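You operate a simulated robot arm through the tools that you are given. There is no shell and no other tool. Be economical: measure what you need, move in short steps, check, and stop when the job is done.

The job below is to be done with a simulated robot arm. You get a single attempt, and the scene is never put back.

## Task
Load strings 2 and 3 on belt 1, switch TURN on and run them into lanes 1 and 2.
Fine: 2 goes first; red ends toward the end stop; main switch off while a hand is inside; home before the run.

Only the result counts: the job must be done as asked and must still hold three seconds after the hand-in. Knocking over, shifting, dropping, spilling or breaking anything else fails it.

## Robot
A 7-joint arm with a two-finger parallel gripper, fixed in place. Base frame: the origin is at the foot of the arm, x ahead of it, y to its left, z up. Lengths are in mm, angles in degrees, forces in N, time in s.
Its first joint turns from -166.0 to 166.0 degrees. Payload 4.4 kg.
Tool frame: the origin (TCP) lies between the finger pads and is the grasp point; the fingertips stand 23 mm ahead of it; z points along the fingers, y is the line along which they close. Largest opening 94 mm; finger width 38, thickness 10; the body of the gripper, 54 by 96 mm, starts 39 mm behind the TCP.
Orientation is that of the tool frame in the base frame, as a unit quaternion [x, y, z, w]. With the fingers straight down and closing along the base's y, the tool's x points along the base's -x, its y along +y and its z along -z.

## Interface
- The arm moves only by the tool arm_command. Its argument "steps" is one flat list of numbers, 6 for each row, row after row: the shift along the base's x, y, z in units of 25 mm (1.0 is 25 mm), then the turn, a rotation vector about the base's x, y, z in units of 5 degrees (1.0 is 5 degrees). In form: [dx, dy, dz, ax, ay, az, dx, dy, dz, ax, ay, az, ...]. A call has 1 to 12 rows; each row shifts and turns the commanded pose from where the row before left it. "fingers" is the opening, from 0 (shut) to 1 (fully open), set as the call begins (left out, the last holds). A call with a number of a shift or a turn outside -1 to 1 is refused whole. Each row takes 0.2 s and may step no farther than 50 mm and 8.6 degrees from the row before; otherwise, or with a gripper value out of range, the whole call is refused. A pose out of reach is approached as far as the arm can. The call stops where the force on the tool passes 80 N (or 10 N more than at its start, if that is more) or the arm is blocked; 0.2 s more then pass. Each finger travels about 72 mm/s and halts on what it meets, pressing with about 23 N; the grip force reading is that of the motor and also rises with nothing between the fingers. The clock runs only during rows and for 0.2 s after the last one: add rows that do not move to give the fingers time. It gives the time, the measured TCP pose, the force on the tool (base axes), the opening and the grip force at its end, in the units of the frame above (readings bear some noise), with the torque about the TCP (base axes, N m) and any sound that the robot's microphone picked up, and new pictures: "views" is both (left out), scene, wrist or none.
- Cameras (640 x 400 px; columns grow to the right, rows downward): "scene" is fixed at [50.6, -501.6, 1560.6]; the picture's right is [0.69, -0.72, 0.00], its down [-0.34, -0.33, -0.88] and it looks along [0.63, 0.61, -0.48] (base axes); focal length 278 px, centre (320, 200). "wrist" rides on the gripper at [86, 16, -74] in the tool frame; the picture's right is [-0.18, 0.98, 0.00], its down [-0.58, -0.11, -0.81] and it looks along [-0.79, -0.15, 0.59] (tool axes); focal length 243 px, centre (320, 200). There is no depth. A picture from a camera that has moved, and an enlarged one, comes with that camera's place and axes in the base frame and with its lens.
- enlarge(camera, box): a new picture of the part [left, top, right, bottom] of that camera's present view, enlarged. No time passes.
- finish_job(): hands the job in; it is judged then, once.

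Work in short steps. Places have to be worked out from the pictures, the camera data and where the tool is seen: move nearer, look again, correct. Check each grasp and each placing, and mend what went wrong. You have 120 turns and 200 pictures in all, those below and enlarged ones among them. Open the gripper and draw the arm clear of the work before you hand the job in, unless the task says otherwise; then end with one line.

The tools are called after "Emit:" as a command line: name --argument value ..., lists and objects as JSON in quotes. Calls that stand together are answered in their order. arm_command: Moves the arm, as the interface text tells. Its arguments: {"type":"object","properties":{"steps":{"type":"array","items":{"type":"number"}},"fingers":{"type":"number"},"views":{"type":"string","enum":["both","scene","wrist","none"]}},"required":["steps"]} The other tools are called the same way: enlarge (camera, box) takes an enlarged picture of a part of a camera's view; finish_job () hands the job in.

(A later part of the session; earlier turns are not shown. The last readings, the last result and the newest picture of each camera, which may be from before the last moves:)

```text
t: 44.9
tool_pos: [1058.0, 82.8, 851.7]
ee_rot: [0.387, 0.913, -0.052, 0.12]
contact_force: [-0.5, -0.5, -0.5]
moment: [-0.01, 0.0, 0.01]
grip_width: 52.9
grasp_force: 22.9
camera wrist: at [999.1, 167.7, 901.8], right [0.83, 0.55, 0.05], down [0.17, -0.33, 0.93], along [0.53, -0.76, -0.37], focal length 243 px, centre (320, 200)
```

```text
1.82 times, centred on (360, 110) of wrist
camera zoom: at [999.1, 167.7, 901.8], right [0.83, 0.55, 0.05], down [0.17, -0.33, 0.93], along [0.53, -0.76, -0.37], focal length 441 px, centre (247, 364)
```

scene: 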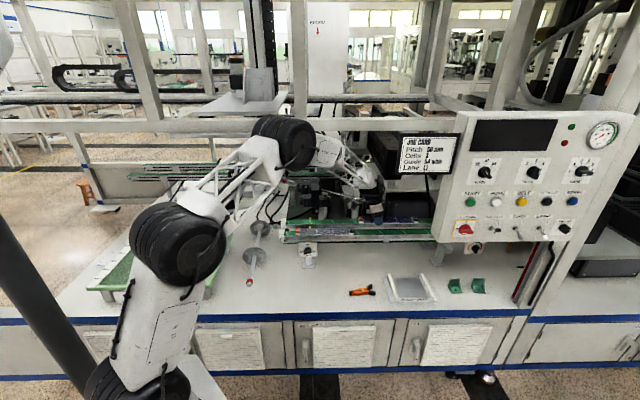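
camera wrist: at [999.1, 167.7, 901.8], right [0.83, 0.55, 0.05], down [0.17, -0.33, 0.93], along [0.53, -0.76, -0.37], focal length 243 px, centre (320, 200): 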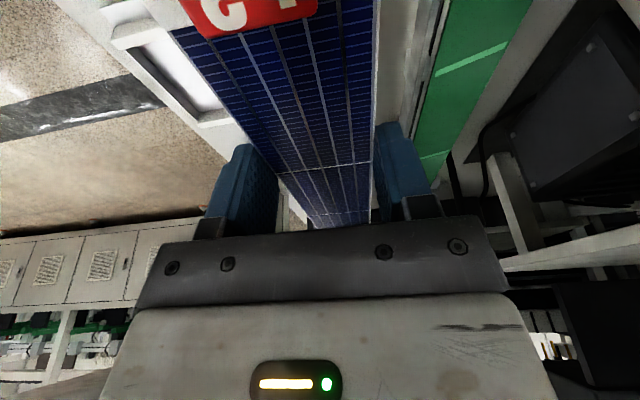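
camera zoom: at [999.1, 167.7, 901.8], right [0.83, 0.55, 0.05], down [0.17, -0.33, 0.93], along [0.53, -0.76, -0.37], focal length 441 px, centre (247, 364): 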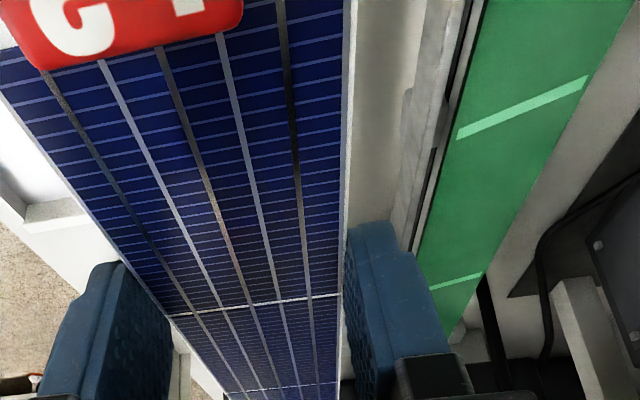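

Gap to string 2 is ~16 mm. The belt runs about 1° less turned than my frame, so I shift 4.5 mm back, yaw +1°, and lower to z≈808.

Emit:
arm_command --steps '[0.13, 0.125, 0, 0, 0, 0.2, 0, 0, -0.6, 0, 0, 0, 0, 0, -0.6, 0, 0, 0, 0, 0, -0.55, 0, 0, 0, 0, 0, 0, 0, 0, 0]' --views "none"

Emit:
enlarge --camera "scene" --box '[340, 205, 420, 250]'

Emit:
enlarge --camera "wrist" --box '[60, 0, 460, 230]'

```text
t: 46.1
tool_pos: [1060.3, 86.1, 809.2]
ee_rot: [0.379, 0.916, -0.051, 0.12]
contact_force: [0.1, -0.5, -1.3]
moment: [0.03, 0.02, 0.02]
grip_width: 53.1
grasp_force: 22.8
```

```text
8.00 times, centred on (380, 228) of scene
camera zoom: at [50.6, -501.6, 1560.6], right [0.69, -0.72, 0.0], down [-0.34, -0.33, -0.88], along [0.63, 0.61, -0.48], focal length 2227 px, centre (-160, -20)
```

zoom: 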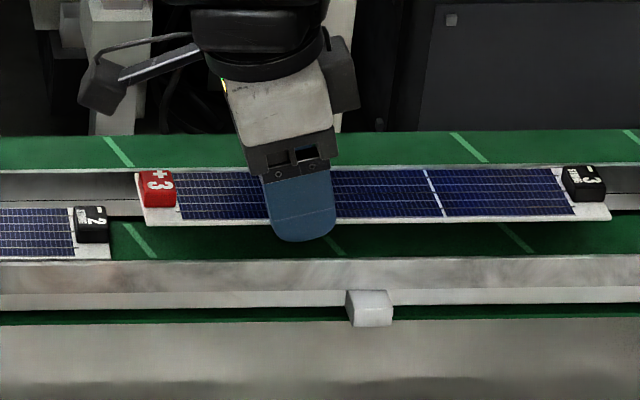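

```text
1.60 times, centred on (260, 115) of wrist
camera zoom: at [999.6, 170.6, 858.9], right [0.82, 0.57, 0.05], down [0.17, -0.33, 0.93], along [0.54, -0.75, -0.37], focal length 388 px, centre (416, 336)
```

zoom: 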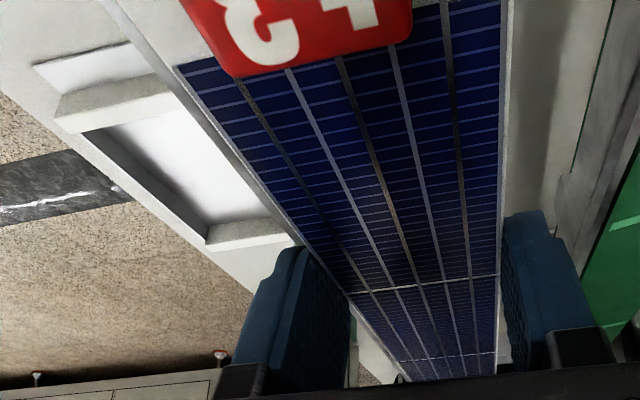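

The string now looks about 1° skewed to the rail, so I undo the yaw; the finger position relative to the rail matches the earlier release. I lower to z≈799.

Emit:
arm_command --steps '[0, 0, 0, 0, 0, -0.2, 0, 0, -0.2, 0, 0, 0, 0, 0, -0.2, 0, 0, 0, 0, 0, 0, 0, 0, 0]' --views "none"

Emit:
enlarge --camera "scene" --box '[340, 205, 420, 250]'

```text
t: 47.1
tool_pos: [1060.5, 87.1, 798.8]
ee_rot: [0.388, 0.912, -0.051, 0.12]
contact_force: [0.5, -0.2, -1.6]
moment: [0.02, 0.04, -0.03]
grip_width: 53.0
grasp_force: 23.2
```

```text
8.00 times, centred on (380, 228) of scene
camera zoom: at [50.6, -501.6, 1560.6], right [0.69, -0.72, 0.0], down [-0.34, -0.33, -0.88], along [0.63, 0.61, -0.48], focal length 2227 px, centre (-160, -20)
```

zoom: 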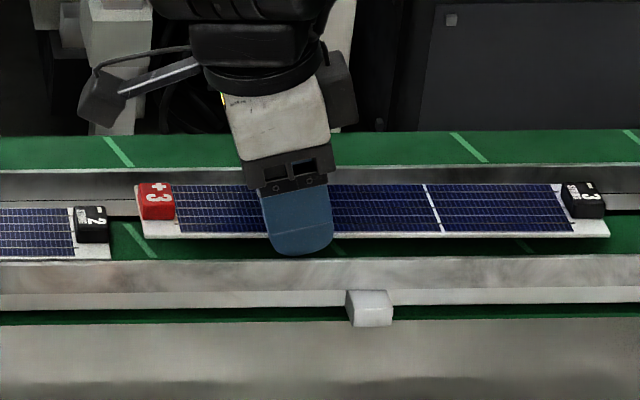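

Level and clear of the rail; plate ~7 mm above the belt. I open slightly to lay it, then lift.

Emit:
arm_command --steps '[0, 0, 0, 0, 0, 0, 0, 0, 0, 0, 0, 0]' --fingers 0.62 --views "none"

Emit:
arm_command --steps '[0.02, 0.02, 0.2, 0, 0, 0, 0, 0, 0.4, 0, 0, 0, 0, 0, 0.8, 0, 0, 0, 0, 0, 0.9, 0, 0, 0]' --views "wrist"

Emit:
enlarge --camera "scene" --box '[340, 205, 420, 250]'

Emit:
enlarge --camera "wrist" --box '[160, 0, 480, 220]'

```text
t: 47.7
tool_pos: [1060.3, 87.8, 798.9]
ee_rot: [0.387, 0.913, -0.051, 0.12]
contact_force: [1.1, 0.6, -1.0]
moment: [0.05, -0.02, 0.01]
grip_width: 57.6
grasp_force: 0.0
```

```text
t: 48.7
tool_pos: [1062.8, 84.7, 856.4]
ee_rot: [0.386, 0.913, -0.051, 0.119]
contact_force: [-0.6, -0.6, -0.2]
moment: [-0.01, -0.04, 0.0]
grip_width: 58.2
grasp_force: 0.2
camera wrist: at [1003.9, 170.9, 906.1], right [0.83, 0.56, 0.05], down [0.17, -0.33, 0.93], along [0.53, -0.76, -0.37], focal length 243 px, centre (320, 200)
```

wrist: 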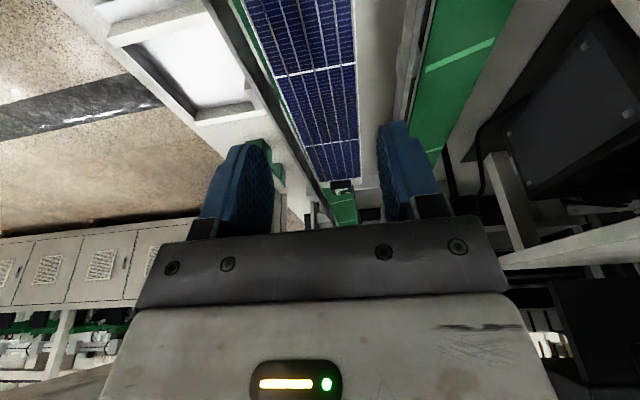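

```text
8.00 times, centred on (380, 228) of scene
camera zoom: at [50.6, -501.6, 1560.6], right [0.69, -0.72, 0.0], down [-0.34, -0.33, -0.88], along [0.63, 0.61, -0.48], focal length 2227 px, centre (-160, -20)
```

zoom: 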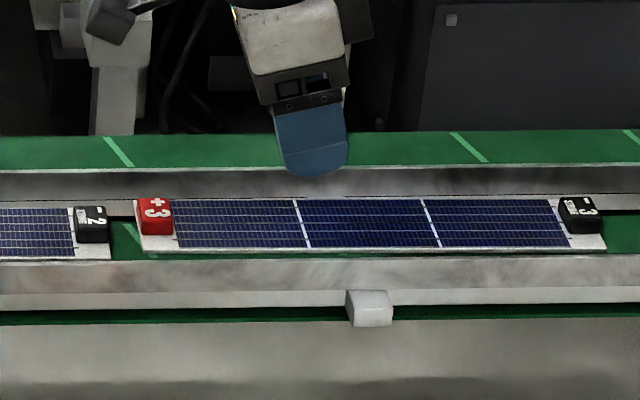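

```text
1.82 times, centred on (320, 110) of wrist
camera zoom: at [1003.9, 170.9, 906.1], right [0.83, 0.56, 0.05], down [0.17, -0.33, 0.93], along [0.53, -0.76, -0.37], focal length 441 px, centre (320, 364)
```

zoom: 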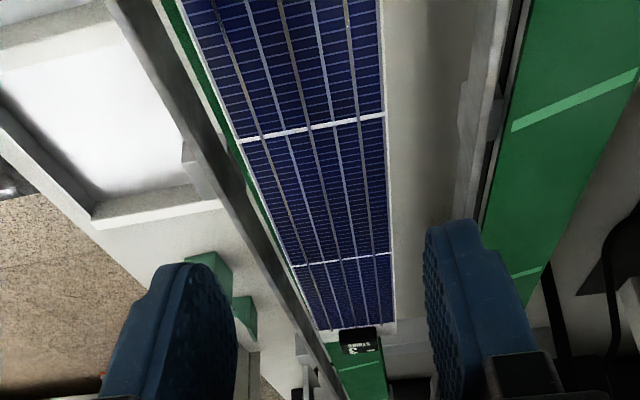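

String 3 lies on the belt, ~9 mm off the rail. I close the fingers and go behind its middle as before (S≈727, F≈866), staying high first.

Emit:
arm_command --steps '[0.66, -0.04, 0, 0, 0, 0, 0.66, -0.04, 0, 0, 0, 0, 0.66, -0.04, 0, 0, 0, 0, 0.66, -0.04, 0, 0, 0, 0, 0, 0, -0.8, 0, 0, 0, 0, 0, -0.8, 0, 0, 0, 0, 0, 0, 0, 0, 0]' --fingers 0

Emit:
enlarge --camera "wrist" --box '[200, 0, 440, 220]'

```text
t: 50.3
tool_pos: [1124.9, 82.4, 815.1]
ee_rot: [0.387, 0.913, -0.052, 0.119]
contact_force: [0.1, 0.1, -0.7]
moment: [-0.03, 0.0, 0.01]
grip_width: 0.0
grasp_force: 22.8
camera wrist: at [1066.3, 168.0, 864.7], right [0.83, 0.56, 0.05], down [0.17, -0.33, 0.93], along [0.53, -0.76, -0.37], focal length 243 px, centre (320, 200)
```

scene: 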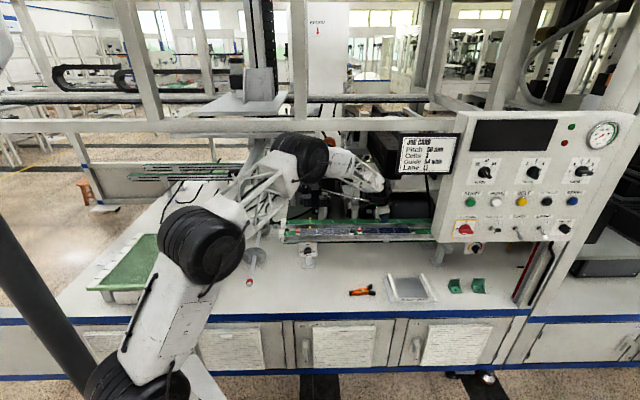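
wrist: 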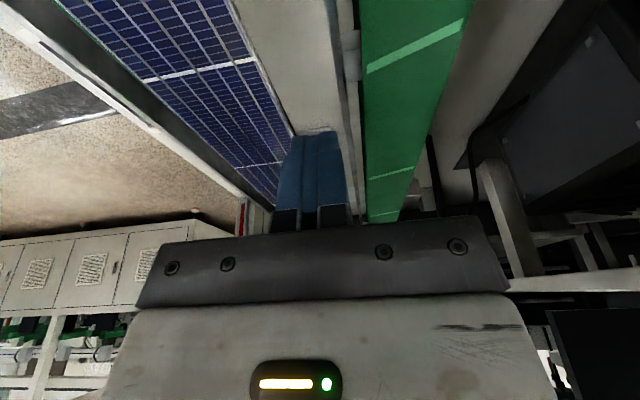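

```text
1.82 times, centred on (320, 110) of wrist
camera zoom: at [1066.3, 168.0, 864.7], right [0.83, 0.56, 0.05], down [0.17, -0.33, 0.93], along [0.53, -0.76, -0.37], focal length 441 px, centre (320, 364)
```

zoom: 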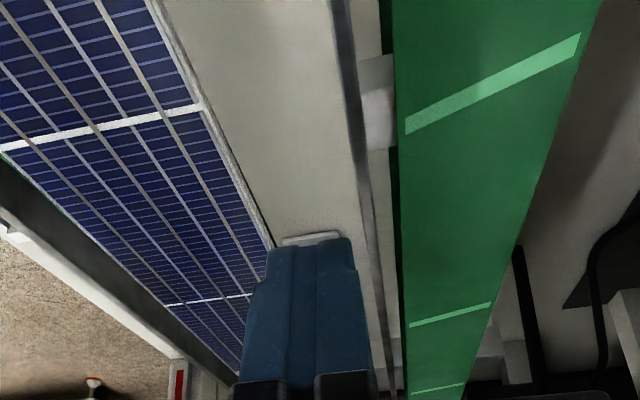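

In position, same relation as with string 2. I lower to z≈787, then push forward 14.5 mm slowly.

Emit:
arm_command --steps '[-0.02, -0.02, -0.4, 0, 0, 0, 0, 0, -0.4, 0, 0, 0, 0, 0, -0.35, 0, 0, 0]' --views "none"

Emit:
arm_command --steps '[-0.072, -0.07, 0, 0, 0, 0, -0.072, -0.07, 0, 0, 0, 0, -0.072, -0.07, 0, 0, 0, 0, -0.072, -0.07, 0, 0, 0, 0, -0.072, -0.07, 0, 0, 0, 0]' --views "none"

Emit:
enlarge --camera "scene" --box '[340, 205, 420, 250]'

```text
t: 51.1
tool_pos: [1124.9, 82.5, 787.3]
ee_rot: [0.388, 0.913, -0.051, 0.12]
contact_force: [-0.5, 0.3, 0.0]
moment: [0.0, 0.01, 0.01]
grip_width: 0.1
grasp_force: 23.1
```

```text
t: 52.3
tool_pos: [1117.2, 72.5, 786.6]
ee_rot: [0.388, 0.912, -0.052, 0.12]
contact_force: [1.5, 0.9, 1.3]
moment: [0.02, 0.01, 0.05]
grip_width: 0.2
grasp_force: 23.1
```

```text
8.00 times, centred on (380, 228) of scene
camera zoom: at [50.6, -501.6, 1560.6], right [0.69, -0.72, 0.0], down [-0.34, -0.33, -0.88], along [0.63, 0.61, -0.48], focal length 2227 px, centre (-160, -20)
```

zoom: 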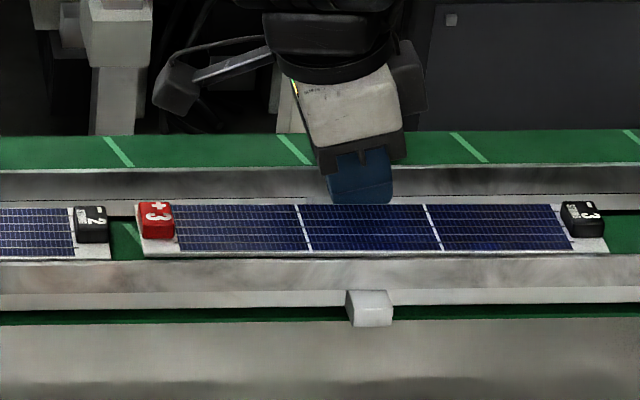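

String 3 needs ~3 mm more. I push a bit further, then back off and rise.

Emit:
arm_command --steps '[-0.06, -0.05, 0, 0, 0, 0, -0.06, -0.05, 0, 0, 0, 0, 0, 0, 0, 0, 0, 0]' --views "none"

Emit:
arm_command --steps '[0.15, 0.15, 0, 0, 0, 0, 0.15, 0.15, 0, 0, 0, 0, 0, 0, 0.8, 0, 0, 0, 0, 0, 1, 0, 0, 0, 0, 0, 1, 0, 0, 0]' --views "wrist"

Emit:
enlarge --camera "scene" --box '[276, 200, 436, 260]'

Emit:
enlarge --camera "wrist" --box '[100, 0, 420, 220]'

```text
t: 53.1
tool_pos: [1115.5, 70.7, 787.5]
ee_rot: [0.387, 0.913, -0.052, 0.12]
contact_force: [0.7, -0.8, 1.3]
moment: [0.03, 0.0, 0.02]
grip_width: 0.2
grasp_force: 23.1
```

```text
t: 54.3
tool_pos: [1122.2, 78.0, 854.5]
ee_rot: [0.387, 0.913, -0.052, 0.119]
contact_force: [-0.2, 0.9, 0.1]
moment: [-0.01, -0.01, -0.01]
grip_width: 0.3
grasp_force: 23.3
camera wrist: at [1063.7, 162.2, 904.6], right [0.83, 0.56, 0.05], down [0.17, -0.33, 0.93], along [0.53, -0.76, -0.37], focal length 243 px, centre (320, 200)
```

wrist: 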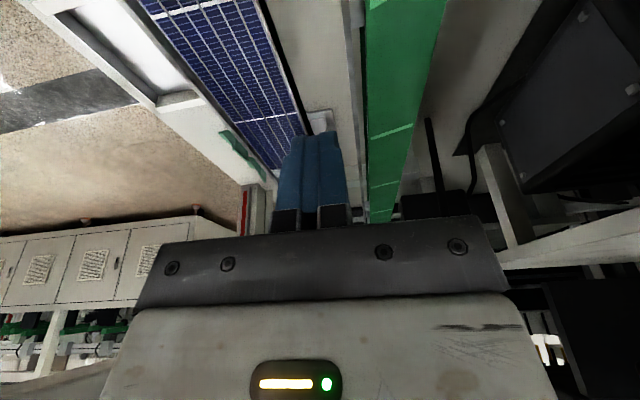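

```text
4.00 times, centred on (356, 230) of scene
camera zoom: at [50.6, -501.6, 1560.6], right [0.69, -0.72, 0.0], down [-0.34, -0.33, -0.88], along [0.63, 0.61, -0.48], focal length 1113 px, centre (176, 80)
```

zoom: 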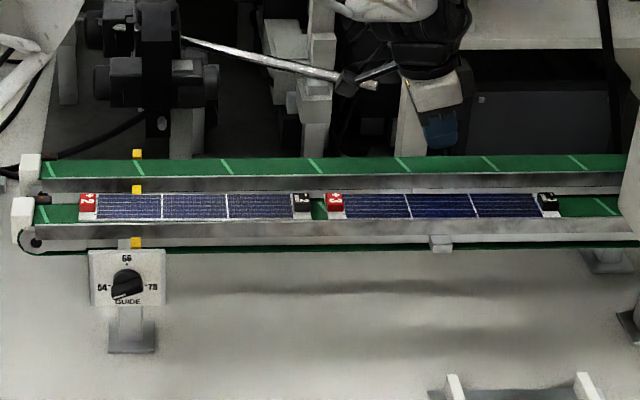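

```text
1.82 times, centred on (260, 110) of wrist
camera zoom: at [1063.7, 162.2, 904.6], right [0.83, 0.56, 0.05], down [0.17, -0.33, 0.93], along [0.53, -0.76, -0.37], focal length 441 px, centre (429, 364)
```

zoom: 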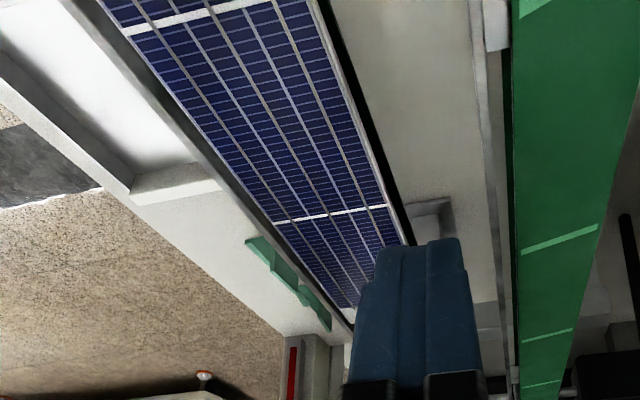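

Both strings lie flush on the belt, red ends to the stop, 2 leading. Now I leave the machine: back out up-left, then forward in front of the bench.

Emit:
arm_command --steps '[-0.98, 0.436, 0.5, 0.719, 0.695, 0, -0.98, 0.436, 0.5, 0.719, 0.695, 0, -0.98, 0.436, 0.5, 0.719, 0.695, 0, -0.98, 0.436, 0.5, 0, 0, 0, -0.98, 0.436, 0.5, 0, 0, 0, -0.98, 0.436, 0.5, 0, 0, 0, -0.98, 0.436, 0.5, 0, 0, 0, -0.98, 0.436, 0.5, 0, 0, 0, -0.98, 0.436, 0.2, 0, 0, 0, -0.98, 0.436, 0, 0, 0, 0, -0.98, 0.436, 0, 0, 0, 0]' --views "none"

Emit:
arm_command --steps '[-1, -0.97, 0.3, 0, 0, 0, -1, -0.97, 0.3, 0, 0, 0, -1, -0.97, 0.3, 0, 0, 0, -1, -0.97, 0.3, 0, 0, 0, -1, -0.97, 0.3, 0, 0, 0, -1, -0.97, 0.3, 0, 0, 0, -1, -0.97, 0.3, 0.695, -0.719, 0, -1, -0.97, 0.3, 0.695, -0.719, 0, -1, -0.97, 0.3, 0.695, -0.719, 0, -1, -0.97, 0.3, 0.695, -0.719, 0, -1, -0.97, 0.3, 0.695, -0.719, 0, -1, -0.97, 0.3, 0.695, -0.719, 0]' --views "scene"

```text
t: 56.7
tool_pos: [850.9, 200.3, 964.4]
ee_rot: [0.391, 0.92, 0.0, 0.001]
contact_force: [1.2, 0.2, 0.3]
moment: [-0.01, 0.04, -0.01]
grip_width: 0.1
grasp_force: 23.0
```

```text
t: 59.3
tool_pos: [552.7, -90.9, 1049.6]
ee_rot: [0.378, 0.889, 0.238, 0.101]
contact_force: [-0.2, -0.5, 0.0]
moment: [0.03, -0.01, -0.04]
grip_width: 0.0
grasp_force: 22.9
```

scene: 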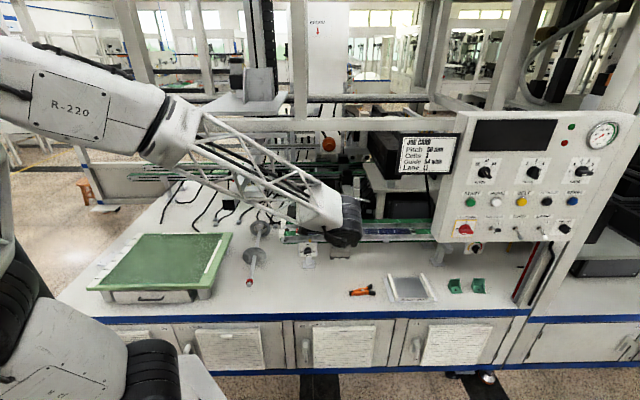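

Rotating on to point the fingers at the panel, moving in front of it at a standoff.

Emit:
arm_command --steps '[0.3, -0.8, 0.17, 0.695, -0.719, 0, 0.3, -0.8, 0.17, 0.695, -0.719, 0, 0.3, -0.8, 0.17, 0.695, -0.719, 0, 0.3, -0.8, 0.17, 0.695, -0.719, 0, 0.3, -0.8, 0.17, 0.695, -0.719, 0, 0.35, -0.8, 0.17, 0.695, -0.719, 0, 0.35, -0.8, 0.17, 0.695, -0.719, 0, 0.4, -0.8, 0.17, 0.695, -0.719, 0, 0.4, -0.8, 0.17, 0.695, -0.719, 0, 0.4, -0.8, 0.17, 0.695, -0.719, 0, 0.4, -0.8, 0.17, 0.695, -0.719, 0, 0.4, -0.8, 0.17, 0.695, -0.719, 0]'

```text
t: 61.9
tool_pos: [658.3, -331.0, 1103.3]
ee_rot: [0.276, 0.651, 0.651, 0.276]
contact_force: [-0.2, -1.2, -0.3]
moment: [-0.01, -0.02, -0.01]
grip_width: 0.0
grasp_force: 23.5
camera wrist: at [545.1, -321.5, 1119.1], right [0.13, -0.13, 0.98], down [-0.18, -0.98, -0.11], along [0.98, -0.16, -0.15], focal length 243 px, centre (320, 200)
```

scene: 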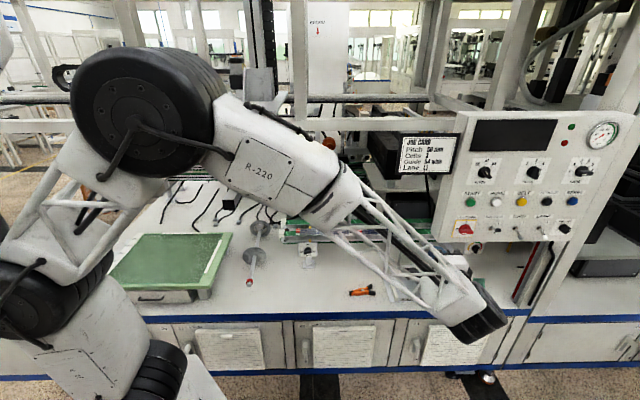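
wrist: 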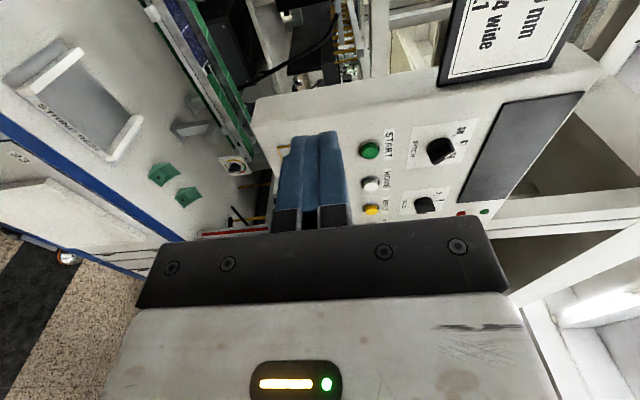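

START triangulates to (896,-317,1148) again. TURN's lever tip I judge at S≈1018, F≈395, z≈1040. I approach to a standoff just below it, F=330.

Emit:
arm_command --steps '[0.956, -0.573, -0.3, 0, 0, 0, 0.956, -0.573, -0.3, 0, 0, 0, 0.956, -0.573, -0.3, 0, 0, 0, 0.956, -0.573, -0.3, 0, 0, 0, 0.956, -0.573, -0.3, 0, 0, 0, 0.956, -0.573, -0.3, 0, 0, 0, 0.956, -0.573, -0.3, 0, 0, 0, 0.956, -0.573, -0.3, 0, 0, 0, 0.956, -0.573, -0.3, 0, 0, 0, 0.956, -0.573, -0.3, 0, 0, 0, 0.956, -0.573, -0.3, 0, 0, 0, 0.956, -0.573, -0.3, 0, 0, 0]'

Emit:
enlarge --camera "scene" --box '[456, 190, 576, 265]'

Emit:
enlarge --camera "wrist" --box '[200, 0, 520, 220]'

```text
t: 64.5
tool_pos: [944.7, -504.0, 1012.2]
ee_rot: [0.276, 0.652, 0.65, 0.275]
contact_force: [0.0, 0.3, 0.2]
moment: [-0.03, 0.08, 0.0]
grip_width: 0.1
grasp_force: 22.8
camera wrist: at [830.7, -492.7, 1029.6], right [0.13, -0.13, 0.98], down [-0.18, -0.98, -0.11], along [0.98, -0.16, -0.15], focal length 243 px, centre (320, 200)
```

scene: 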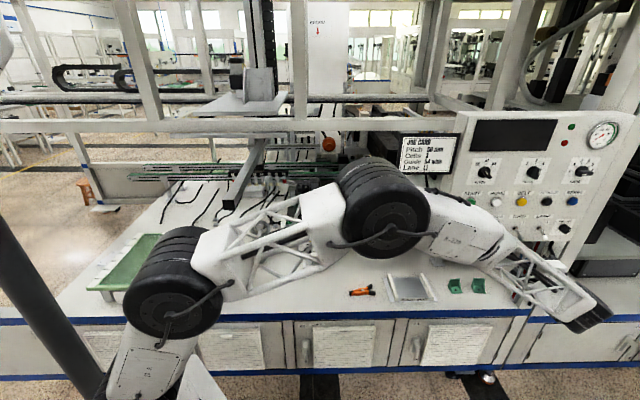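
wrist: 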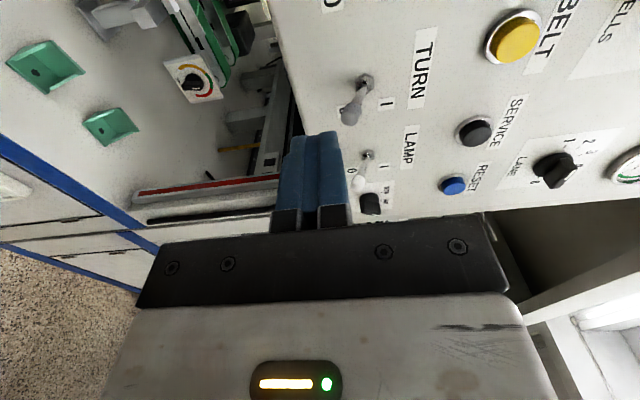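

```text
5.33 times, centred on (516, 228) of scene
camera zoom: at [50.6, -501.6, 1560.6], right [0.69, -0.72, 0.0], down [-0.34, -0.33, -0.88], along [0.63, 0.61, -0.48], focal length 1484 px, centre (-725, 53)
```

zoom: 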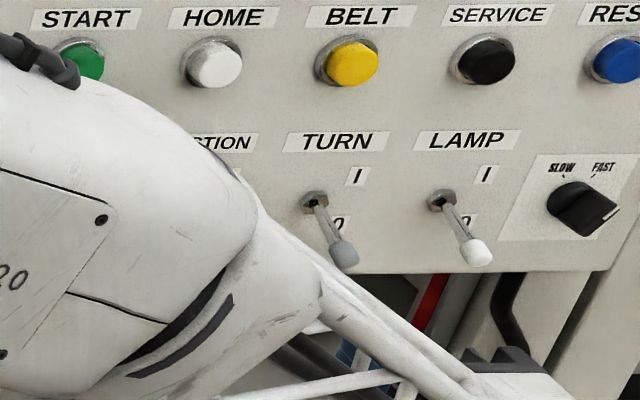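

```text
1.82 times, centred on (360, 110) of wrist
camera zoom: at [830.7, -492.7, 1029.6], right [0.13, -0.13, 0.98], down [-0.18, -0.98, -0.11], along [0.98, -0.16, -0.15], focal length 441 px, centre (247, 364)
```

zoom: 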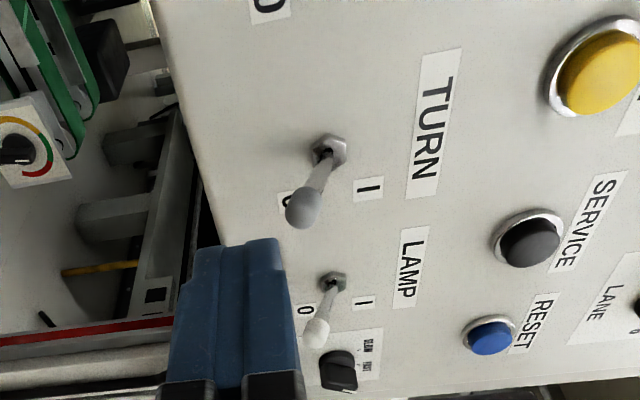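

TURN lever: base (S1028, F432, z1045), tip (F398, z1032). I slide the closed fingers under it: align S, drop to z≈1005, advance to F≈388.

Emit:
arm_command --steps '[0.25, -0.26, -0.28, 0, 0, 0, 0.565, 0.547, 0, 0, 0, 0, 0.565, 0.547, 0, 0, 0, 0, 0.565, 0.547, 0, 0, 0, 0, 0, 0, 0, 0, 0, 0]' --views "wrist"

Emit:
enlarge --camera "wrist" --box '[200, 0, 520, 220]'

```text
t: 65.7
tool_pos: [992.5, -469.2, 1004.1]
ee_rot: [0.276, 0.652, 0.65, 0.276]
contact_force: [-0.2, 1.0, 0.5]
moment: [-0.02, -0.02, -0.01]
grip_width: 0.0
grasp_force: 23.0
camera wrist: at [880.4, -458.7, 1022.3], right [0.13, -0.13, 0.98], down [-0.18, -0.98, -0.11], along [0.98, -0.16, -0.15], focal length 243 px, centre (320, 200)
```

wrist: 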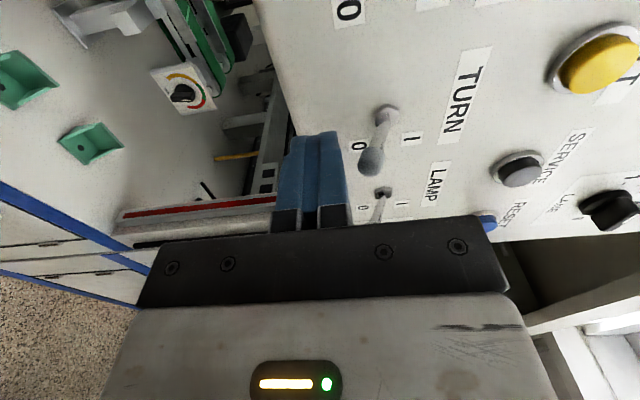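

```text
1.82 times, centred on (360, 110) of wrist
camera zoom: at [880.4, -458.7, 1022.3], right [0.13, -0.13, 0.98], down [-0.18, -0.98, -0.11], along [0.98, -0.16, -0.15], focal length 441 px, centre (247, 364)
```

zoom: 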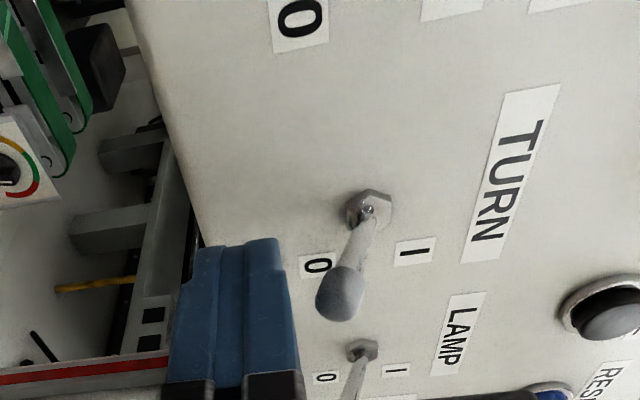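

The fingertips are beneath the lever, a little past its tip. I push up 40 mm.

Emit:
arm_command --steps '[0, 0, 0.4, 0, 0, 0, 0, 0, 0.4, 0, 0, 0, 0, 0, 0.4, 0, 0, 0, 0, 0, 0.4, 0, 0, 0]' --views "wrist"

Emit:
enlarge --camera "wrist" --box '[200, 0, 520, 220]'

```text
t: 66.7
tool_pos: [992.8, -468.6, 1043.4]
ee_rot: [0.277, 0.652, 0.65, 0.276]
contact_force: [1.1, 0.5, 0.5]
moment: [0.03, 0.0, -0.04]
grip_width: 0.2
grasp_force: 22.7
camera wrist: at [879.7, -459.0, 1061.2], right [0.13, -0.13, 0.98], down [-0.18, -0.98, -0.11], along [0.98, -0.16, -0.15], focal length 243 px, centre (320, 200)
```

wrist: 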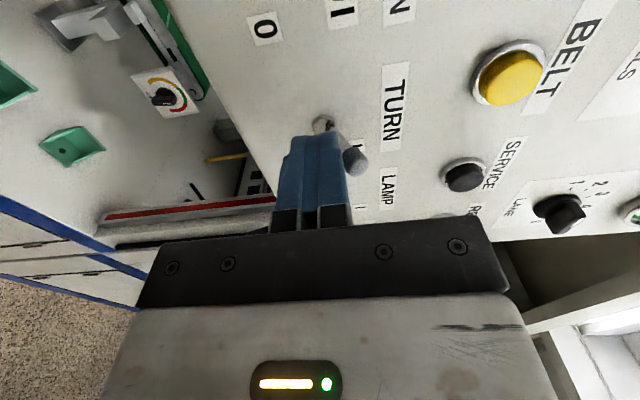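

```text
1.82 times, centred on (360, 110) of wrist
camera zoom: at [879.7, -459.0, 1061.2], right [0.13, -0.13, 0.98], down [-0.18, -0.98, -0.11], along [0.98, -0.16, -0.15], focal length 441 px, centre (247, 364)
```

zoom: 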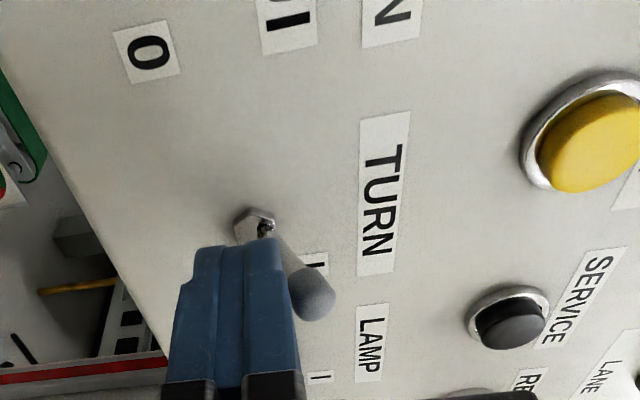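

The lever snapped up to I. I retreat, open the fingers a bit, and go in front of the LAYUP MAIN handle (S≈862, z≈1046).

Emit:
arm_command --steps '[-0.72, -0.695, 0, 0, 0, 0, -0.72, -0.695, 0, 0, 0, 0, -0.96, 0.9, 0.02, 0, 0, 0, -0.96, 0.9, 0.02, 0, 0, 0, -0.96, 0.9, 0.02, 0, 0, 0, -0.96, 0.9, 0.02, 0, 0, 0, -0.96, 0.9, 0.02, 0, 0, 0]' --fingers 0.42

Emit:
enlarge --camera "scene" --box '[446, 190, 566, 265]'

Emit:
enlarge --camera "wrist" --box '[200, 0, 520, 220]'

```text
t: 68.3
tool_pos: [835.8, -390.2, 1046.7]
ee_rot: [0.277, 0.652, 0.65, 0.275]
contact_force: [0.2, -0.1, -0.1]
moment: [0.01, -0.02, -0.03]
grip_width: 39.5
grasp_force: 0.1
camera wrist: at [724.0, -380.3, 1062.4], right [0.13, -0.13, 0.98], down [-0.18, -0.98, -0.11], along [0.98, -0.16, -0.15], focal length 243 px, centre (320, 200)
```

scene: 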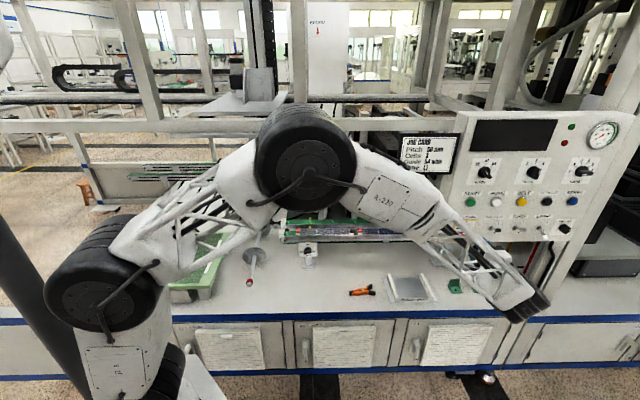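
wrist: 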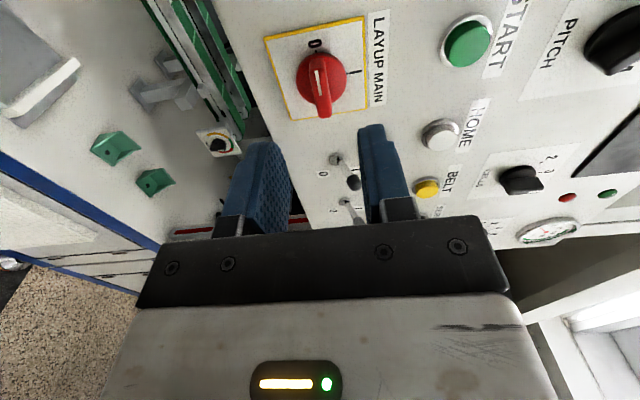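

```text
5.33 times, centred on (506, 228) of scene
camera zoom: at [50.6, -501.6, 1560.6], right [0.69, -0.72, 0.0], down [-0.34, -0.33, -0.88], along [0.63, 0.61, -0.48], focal length 1484 px, centre (-672, 53)
```

zoom: 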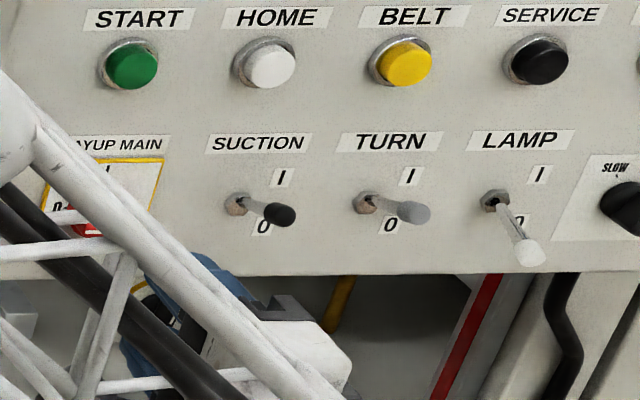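

```text
1.82 times, centred on (360, 110) of wrist
camera zoom: at [724.0, -380.3, 1062.4], right [0.13, -0.13, 0.98], down [-0.18, -0.98, -0.11], along [0.98, -0.16, -0.15], focal length 441 px, centre (247, 364)
```

zoom: 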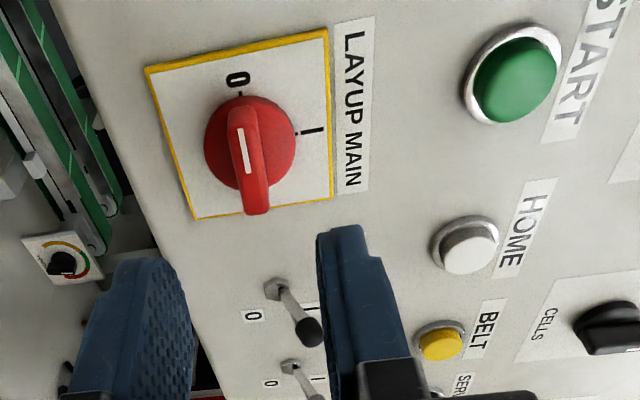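

TURN matches SUCTION at I now. Main handle centre is at S≈863, z≈1047, pointing to 0. I advance to F≈388 with the bar between the fingers.

Emit:
arm_command --steps '[0.576, 0.497, 0, 0, 0, 0, 0.556, 0.537, 0, 0, 0, 0, 0.556, 0.537, 0, 0, 0, 0, 0, 0, 0, 0, 0, 0]' --views "wrist"

Emit:
enlarge --camera "wrist" --box '[200, 40, 440, 240]'

```text
t: 69.3
tool_pos: [881.5, -351.5, 1046.7]
ee_rot: [0.276, 0.652, 0.65, 0.275]
contact_force: [-0.3, -0.5, -0.1]
moment: [-0.01, -0.03, -0.03]
grip_width: 39.6
grasp_force: 0.1
camera wrist: at [767.8, -342.1, 1063.7], right [0.13, -0.13, 0.98], down [-0.18, -0.98, -0.11], along [0.98, -0.16, -0.15], focal length 243 px, centre (320, 200)
```

wrist: 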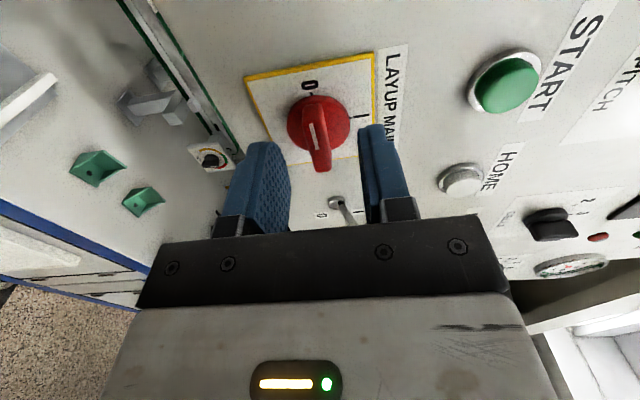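

```text
2.00 times, centred on (320, 140) of wrist
camera zoom: at [767.8, -342.1, 1063.7], right [0.13, -0.13, 0.98], down [-0.18, -0.98, -0.11], along [0.98, -0.16, -0.15], focal length 485 px, centre (320, 320)
```

zoom: 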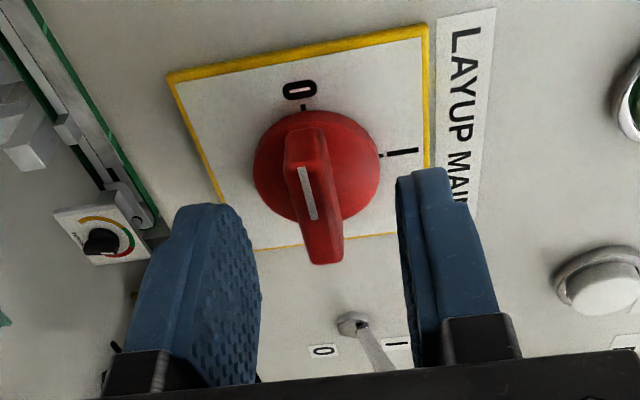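

Tips overlap the bar front (F≈410) only ~2 mm. I advance 7 mm more and centre, then grip.

Emit:
arm_command --steps '[0.08, 0.13, 0, 0, 0, 0, 0.07, 0.12, 0, 0, 0, 0]' --views "none"

Emit:
arm_command --steps '[0, 0, 0, 0, 0, 0, 0, 0, 0, 0, 0, 0, 0, 0, 0, 0, 0, 0]' --fingers 0 --views "wrist"

Emit:
enlarge --camera "wrist" --box '[200, 40, 440, 240]'

```text
t: 69.9
tool_pos: [884.5, -344.4, 1047.1]
ee_rot: [0.276, 0.652, 0.65, 0.275]
contact_force: [-0.7, 0.0, -0.1]
moment: [-0.04, -0.02, 0.02]
grip_width: 39.5
grasp_force: 0.1
```

```text
t: 70.7
tool_pos: [884.7, -344.9, 1046.1]
ee_rot: [0.277, 0.652, 0.65, 0.275]
contact_force: [5.9, -1.2, -17.5]
moment: [-0.15, 0.3, -0.53]
grip_width: 10.9
grasp_force: 45.2
camera wrist: at [771.9, -335.5, 1062.2], right [0.13, -0.13, 0.98], down [-0.18, -0.98, -0.11], along [0.98, -0.16, -0.15], focal length 243 px, centre (320, 200)
```

wrist: 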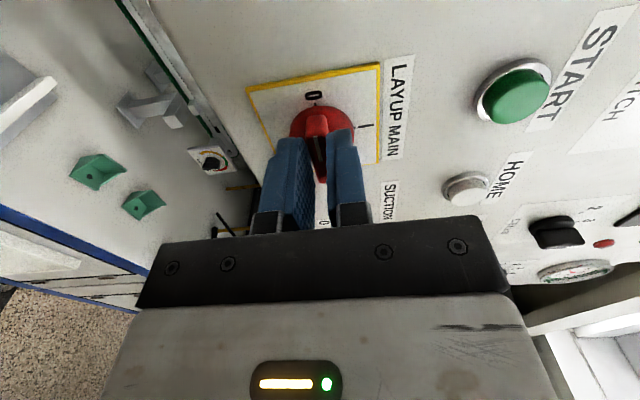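

```text
2.00 times, centred on (320, 140) of wrist
camera zoom: at [771.9, -335.5, 1062.2], right [0.13, -0.13, 0.98], down [-0.18, -0.98, -0.11], along [0.98, -0.16, -0.15], focal length 485 px, centre (320, 320)
```

zoom: 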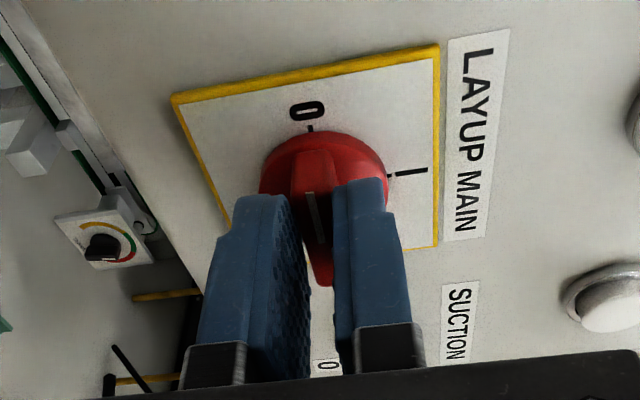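

Bar gripped (10.9 mm). I turn about the panel normal, clockwise seen from the front, first 45°.

Emit:
arm_command --steps '[0, 0, 0, 0.719, 0.695, 0, 0, 0, 0, 0.719, 0.695, 0, 0, 0, 0, 0.719, 0.695, 0, 0, 0, 0, 0.719, 0.695, 0, 0, 0, 0, 0.719, 0.695, 0, 0, 0, 0, 0.719, 0.695, 0, 0, 0, 0, 0.719, 0.695, 0, 0, 0, 0, 0.719, 0.695, 0, 0, 0, 0, 0.719, 0.695, 0]' --views "wrist"

```text
t: 72.7
tool_pos: [885.4, -346.5, 1050.1]
ee_rot: [0.503, 0.498, 0.707, 0.006]
contact_force: [60.7, -14.5, 12.8]
moment: [-0.4, -0.06, -1.41]
grip_width: 10.9
grasp_force: 45.1
camera wrist: at [797.0, -363.1, 1122.9], right [0.57, -0.59, 0.57], down [-0.35, -0.8, -0.49], along [0.74, 0.08, -0.66], focal length 243 px, centre (320, 200)
```

wrist: 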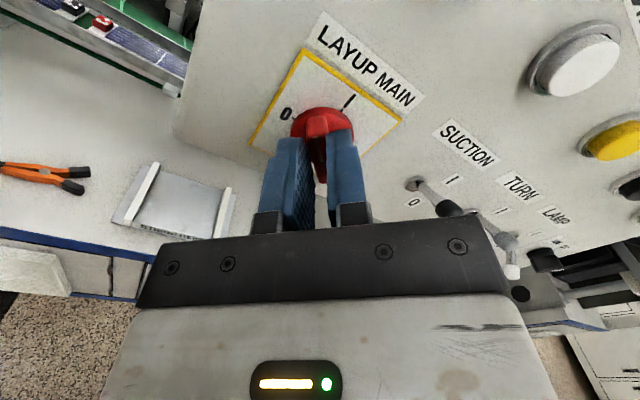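

The knob has turned 45°, with 50 N of side force from slight off-centre. I shift toward the reaction (S+2, z+4) and keep turning 20°.

Emit:
arm_command --steps '[0.084, -0.03, 0.16, 0, 0, 0, 0, 0, 0, 0.719, 0.695, 0, 0, 0, 0, 0.719, 0.695, 0, 0, 0, 0, 0.719, 0.695, 0, 0, 0, 0, 0.719, 0.695, 0]' --views "none"

```text
t: 73.9
tool_pos: [886.5, -348.3, 1051.4]
ee_rot: [0.583, 0.4, 0.697, -0.116]
contact_force: [26.4, -32.8, -6.4]
moment: [-1.13, 0.74, -1.46]
grip_width: 10.8
grasp_force: 45.2
```

Side force still ~40 N toward +S; I shift 2 mm that way and turn 25° more to reach 90°.

Emit:
arm_command --steps '[0.06, -0.06, 0, 0, 0, 0, 0, 0, 0, 0.719, 0.695, 0, 0.02, -0.02, 0, 0.719, 0.695, 0, 0, 0, 0, 0.719, 0.695, 0, 0.02, -0.02, 0, 0.719, 0.695, 0, 0, 0, 0, 0.719, 0.695, 0]' --views "wrist"

Emit:
enlarge --camera "wrist" --box '[200, 40, 440, 240]'

```text
t: 75.3
tool_pos: [888.2, -349.8, 1050.7]
ee_rot: [0.655, 0.266, 0.655, -0.266]
contact_force: [-9.6, -15.6, -3.4]
moment: [-0.94, 0.9, -0.03]
grip_width: 10.9
grasp_force: 44.9
camera wrist: at [846.6, -414.0, 1139.0], right [0.69, -0.7, -0.18], down [-0.65, -0.48, -0.58], along [0.32, 0.52, -0.79], focal length 243 px, centre (320, 200)
```

wrist: 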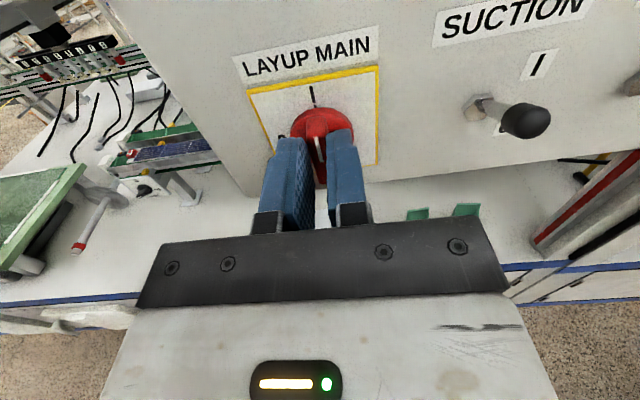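

```text
2.00 times, centred on (320, 140) of wrist
camera zoom: at [846.6, -414.0, 1139.0], right [0.69, -0.7, -0.18], down [-0.65, -0.48, -0.58], along [0.32, 0.52, -0.79], focal length 485 px, centre (320, 320)
```

zoom: 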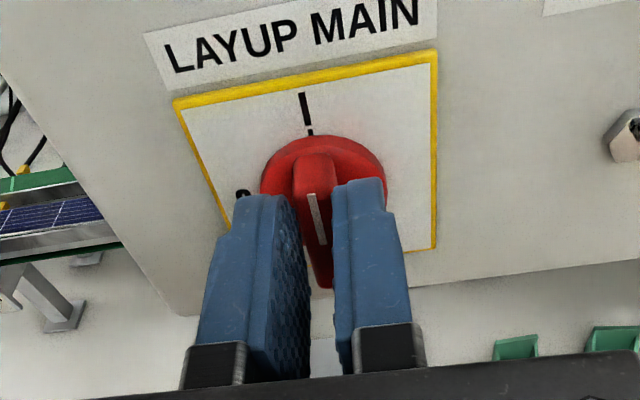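

Pointer is at I. I release, retreat straight out, close the fingers and move in front of HOME (S≈930, z≈1149).

Emit:
arm_command --steps '[0, 0, 0, 0, 0, 0, 0, 0, 0, 0, 0, 0, -0.57, -0.556, 0, 0, 0, 0, -0.57, -0.556, 0, 0, 0, 0, -0.57, -0.556, 0, 0, 0, 0]' --fingers 0.45 --views "none"

Emit:
arm_command --steps '[0.455, -0.405, 0.98, 0, 0, 0, 0.455, -0.405, 0.98, 0, 0, 0, 0.455, -0.405, 0.98, 0, 0, 0, 0.455, -0.405, 0.98, 0, 0, 0, 0, 0, 0, 0, 0, 0]' --fingers 0

Emit:
enlarge --camera "scene" --box '[440, 105, 640, 265]'

```text
t: 76.5
tool_pos: [843.8, -392.4, 1053.4]
ee_rot: [0.654, 0.267, 0.656, -0.265]
contact_force: [-0.4, 0.4, 0.9]
moment: [0.02, -0.03, -0.03]
grip_width: 42.4
grasp_force: 0.2
```

```text
t: 77.7
tool_pos: [890.2, -434.0, 1151.1]
ee_rot: [0.655, 0.267, 0.655, -0.266]
contact_force: [0.7, 0.2, 0.3]
moment: [0.04, 0.0, -0.01]
grip_width: 0.0
grasp_force: 23.2
camera wrist: at [849.0, -497.8, 1237.8], right [0.69, -0.7, -0.18], down [-0.65, -0.48, -0.58], along [0.32, 0.52, -0.79], focal length 243 px, centre (320, 200)
```

scene: 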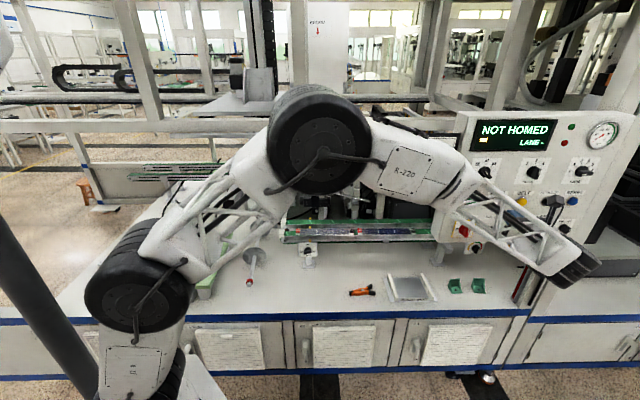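
wrist: 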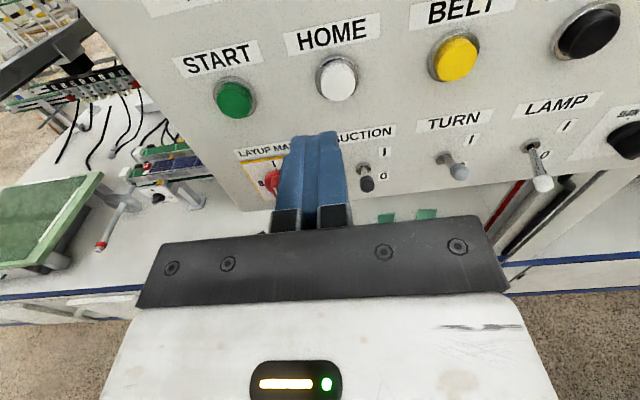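

```text
2.50 times, centred on (540, 185) of scene
camera zoom: at [50.6, -501.6, 1560.6], right [0.69, -0.72, 0.0], down [-0.34, -0.33, -0.88], along [0.63, 0.61, -0.48], focal length 696 px, centre (-230, 238)
```

zoom: 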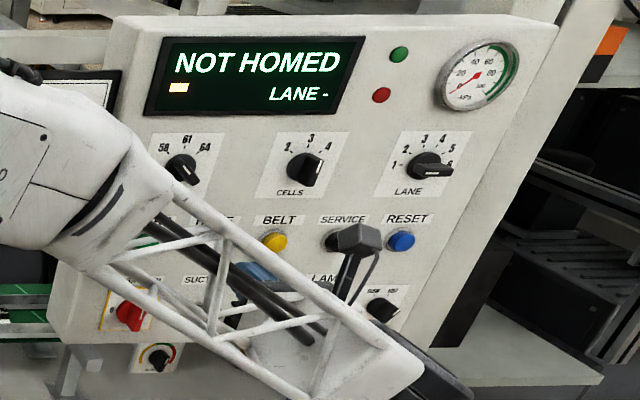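

Display says NOT HOMED. Combining views, HOME's centre is at S≈940, z≈1151. I align and approach to ~F 397.

Emit:
arm_command --steps '[0.25, -0.26, 0, 0, 0, 0, 0.719, 0.695, 0, 0, 0, 0, 0.719, 0.695, 0, 0, 0, 0, 0.2, 0.195, 0, 0, 0, 0, 0, 0, 0, 0, 0, 0]' --views "wrist"

Emit:
enlarge --camera "wrist" --box '[200, 40, 440, 240]'

```text
t: 78.9
tool_pos: [938.2, -397.5, 1150.9]
ee_rot: [0.655, 0.267, 0.655, -0.266]
contact_force: [0.1, 0.6, 0.3]
moment: [-0.03, -0.02, 0.03]
grip_width: 0.0
grasp_force: 22.9
camera wrist: at [896.8, -461.3, 1237.7], right [0.69, -0.7, -0.18], down [-0.65, -0.49, -0.58], along [0.32, 0.52, -0.79], focal length 243 px, centre (320, 200)
```

wrist: 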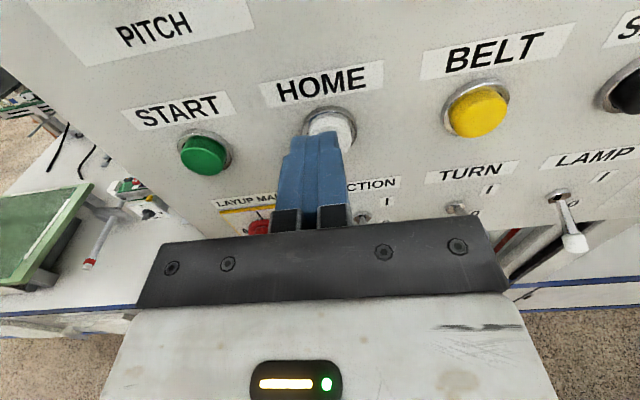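

```text
2.00 times, centred on (320, 140) of wrist
camera zoom: at [896.8, -461.3, 1237.7], right [0.69, -0.7, -0.18], down [-0.65, -0.49, -0.58], along [0.32, 0.52, -0.79], focal length 485 px, centre (320, 320)
```

zoom: 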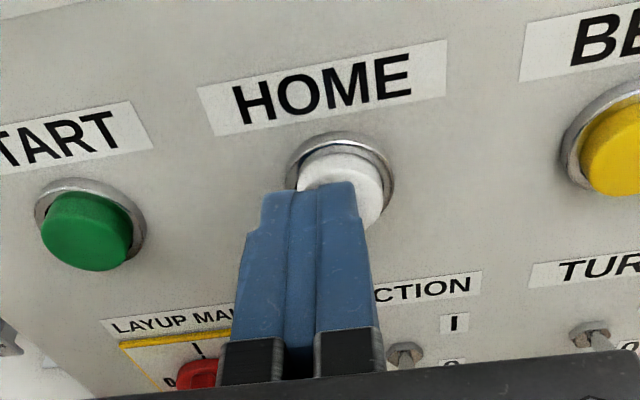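

The fingertips are ~8 mm left of the HOME centre. I shift right 7 mm and press slowly.

Emit:
arm_command --steps '[0.2, -0.2, 0, 0, 0, 0, 0.072, 0.07, 0, 0, 0, 0, 0.072, 0.07, 0, 0, 0, 0, 0.072, 0.07, 0, 0, 0, 0, 0.072, 0.07, 0, 0, 0, 0]' --views "scene"

```text
t: 80.1
tool_pos: [950.2, -395.7, 1150.2]
ee_rot: [0.655, 0.267, 0.655, -0.266]
contact_force: [-0.4, 0.8, -0.4]
moment: [-0.03, 0.01, 0.02]
grip_width: 0.0
grasp_force: 23.2
```

scene: 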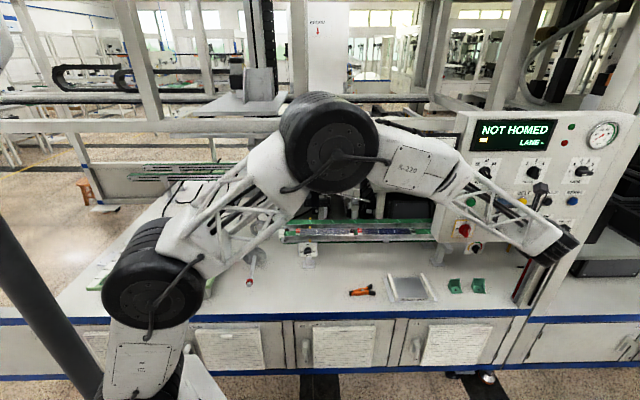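

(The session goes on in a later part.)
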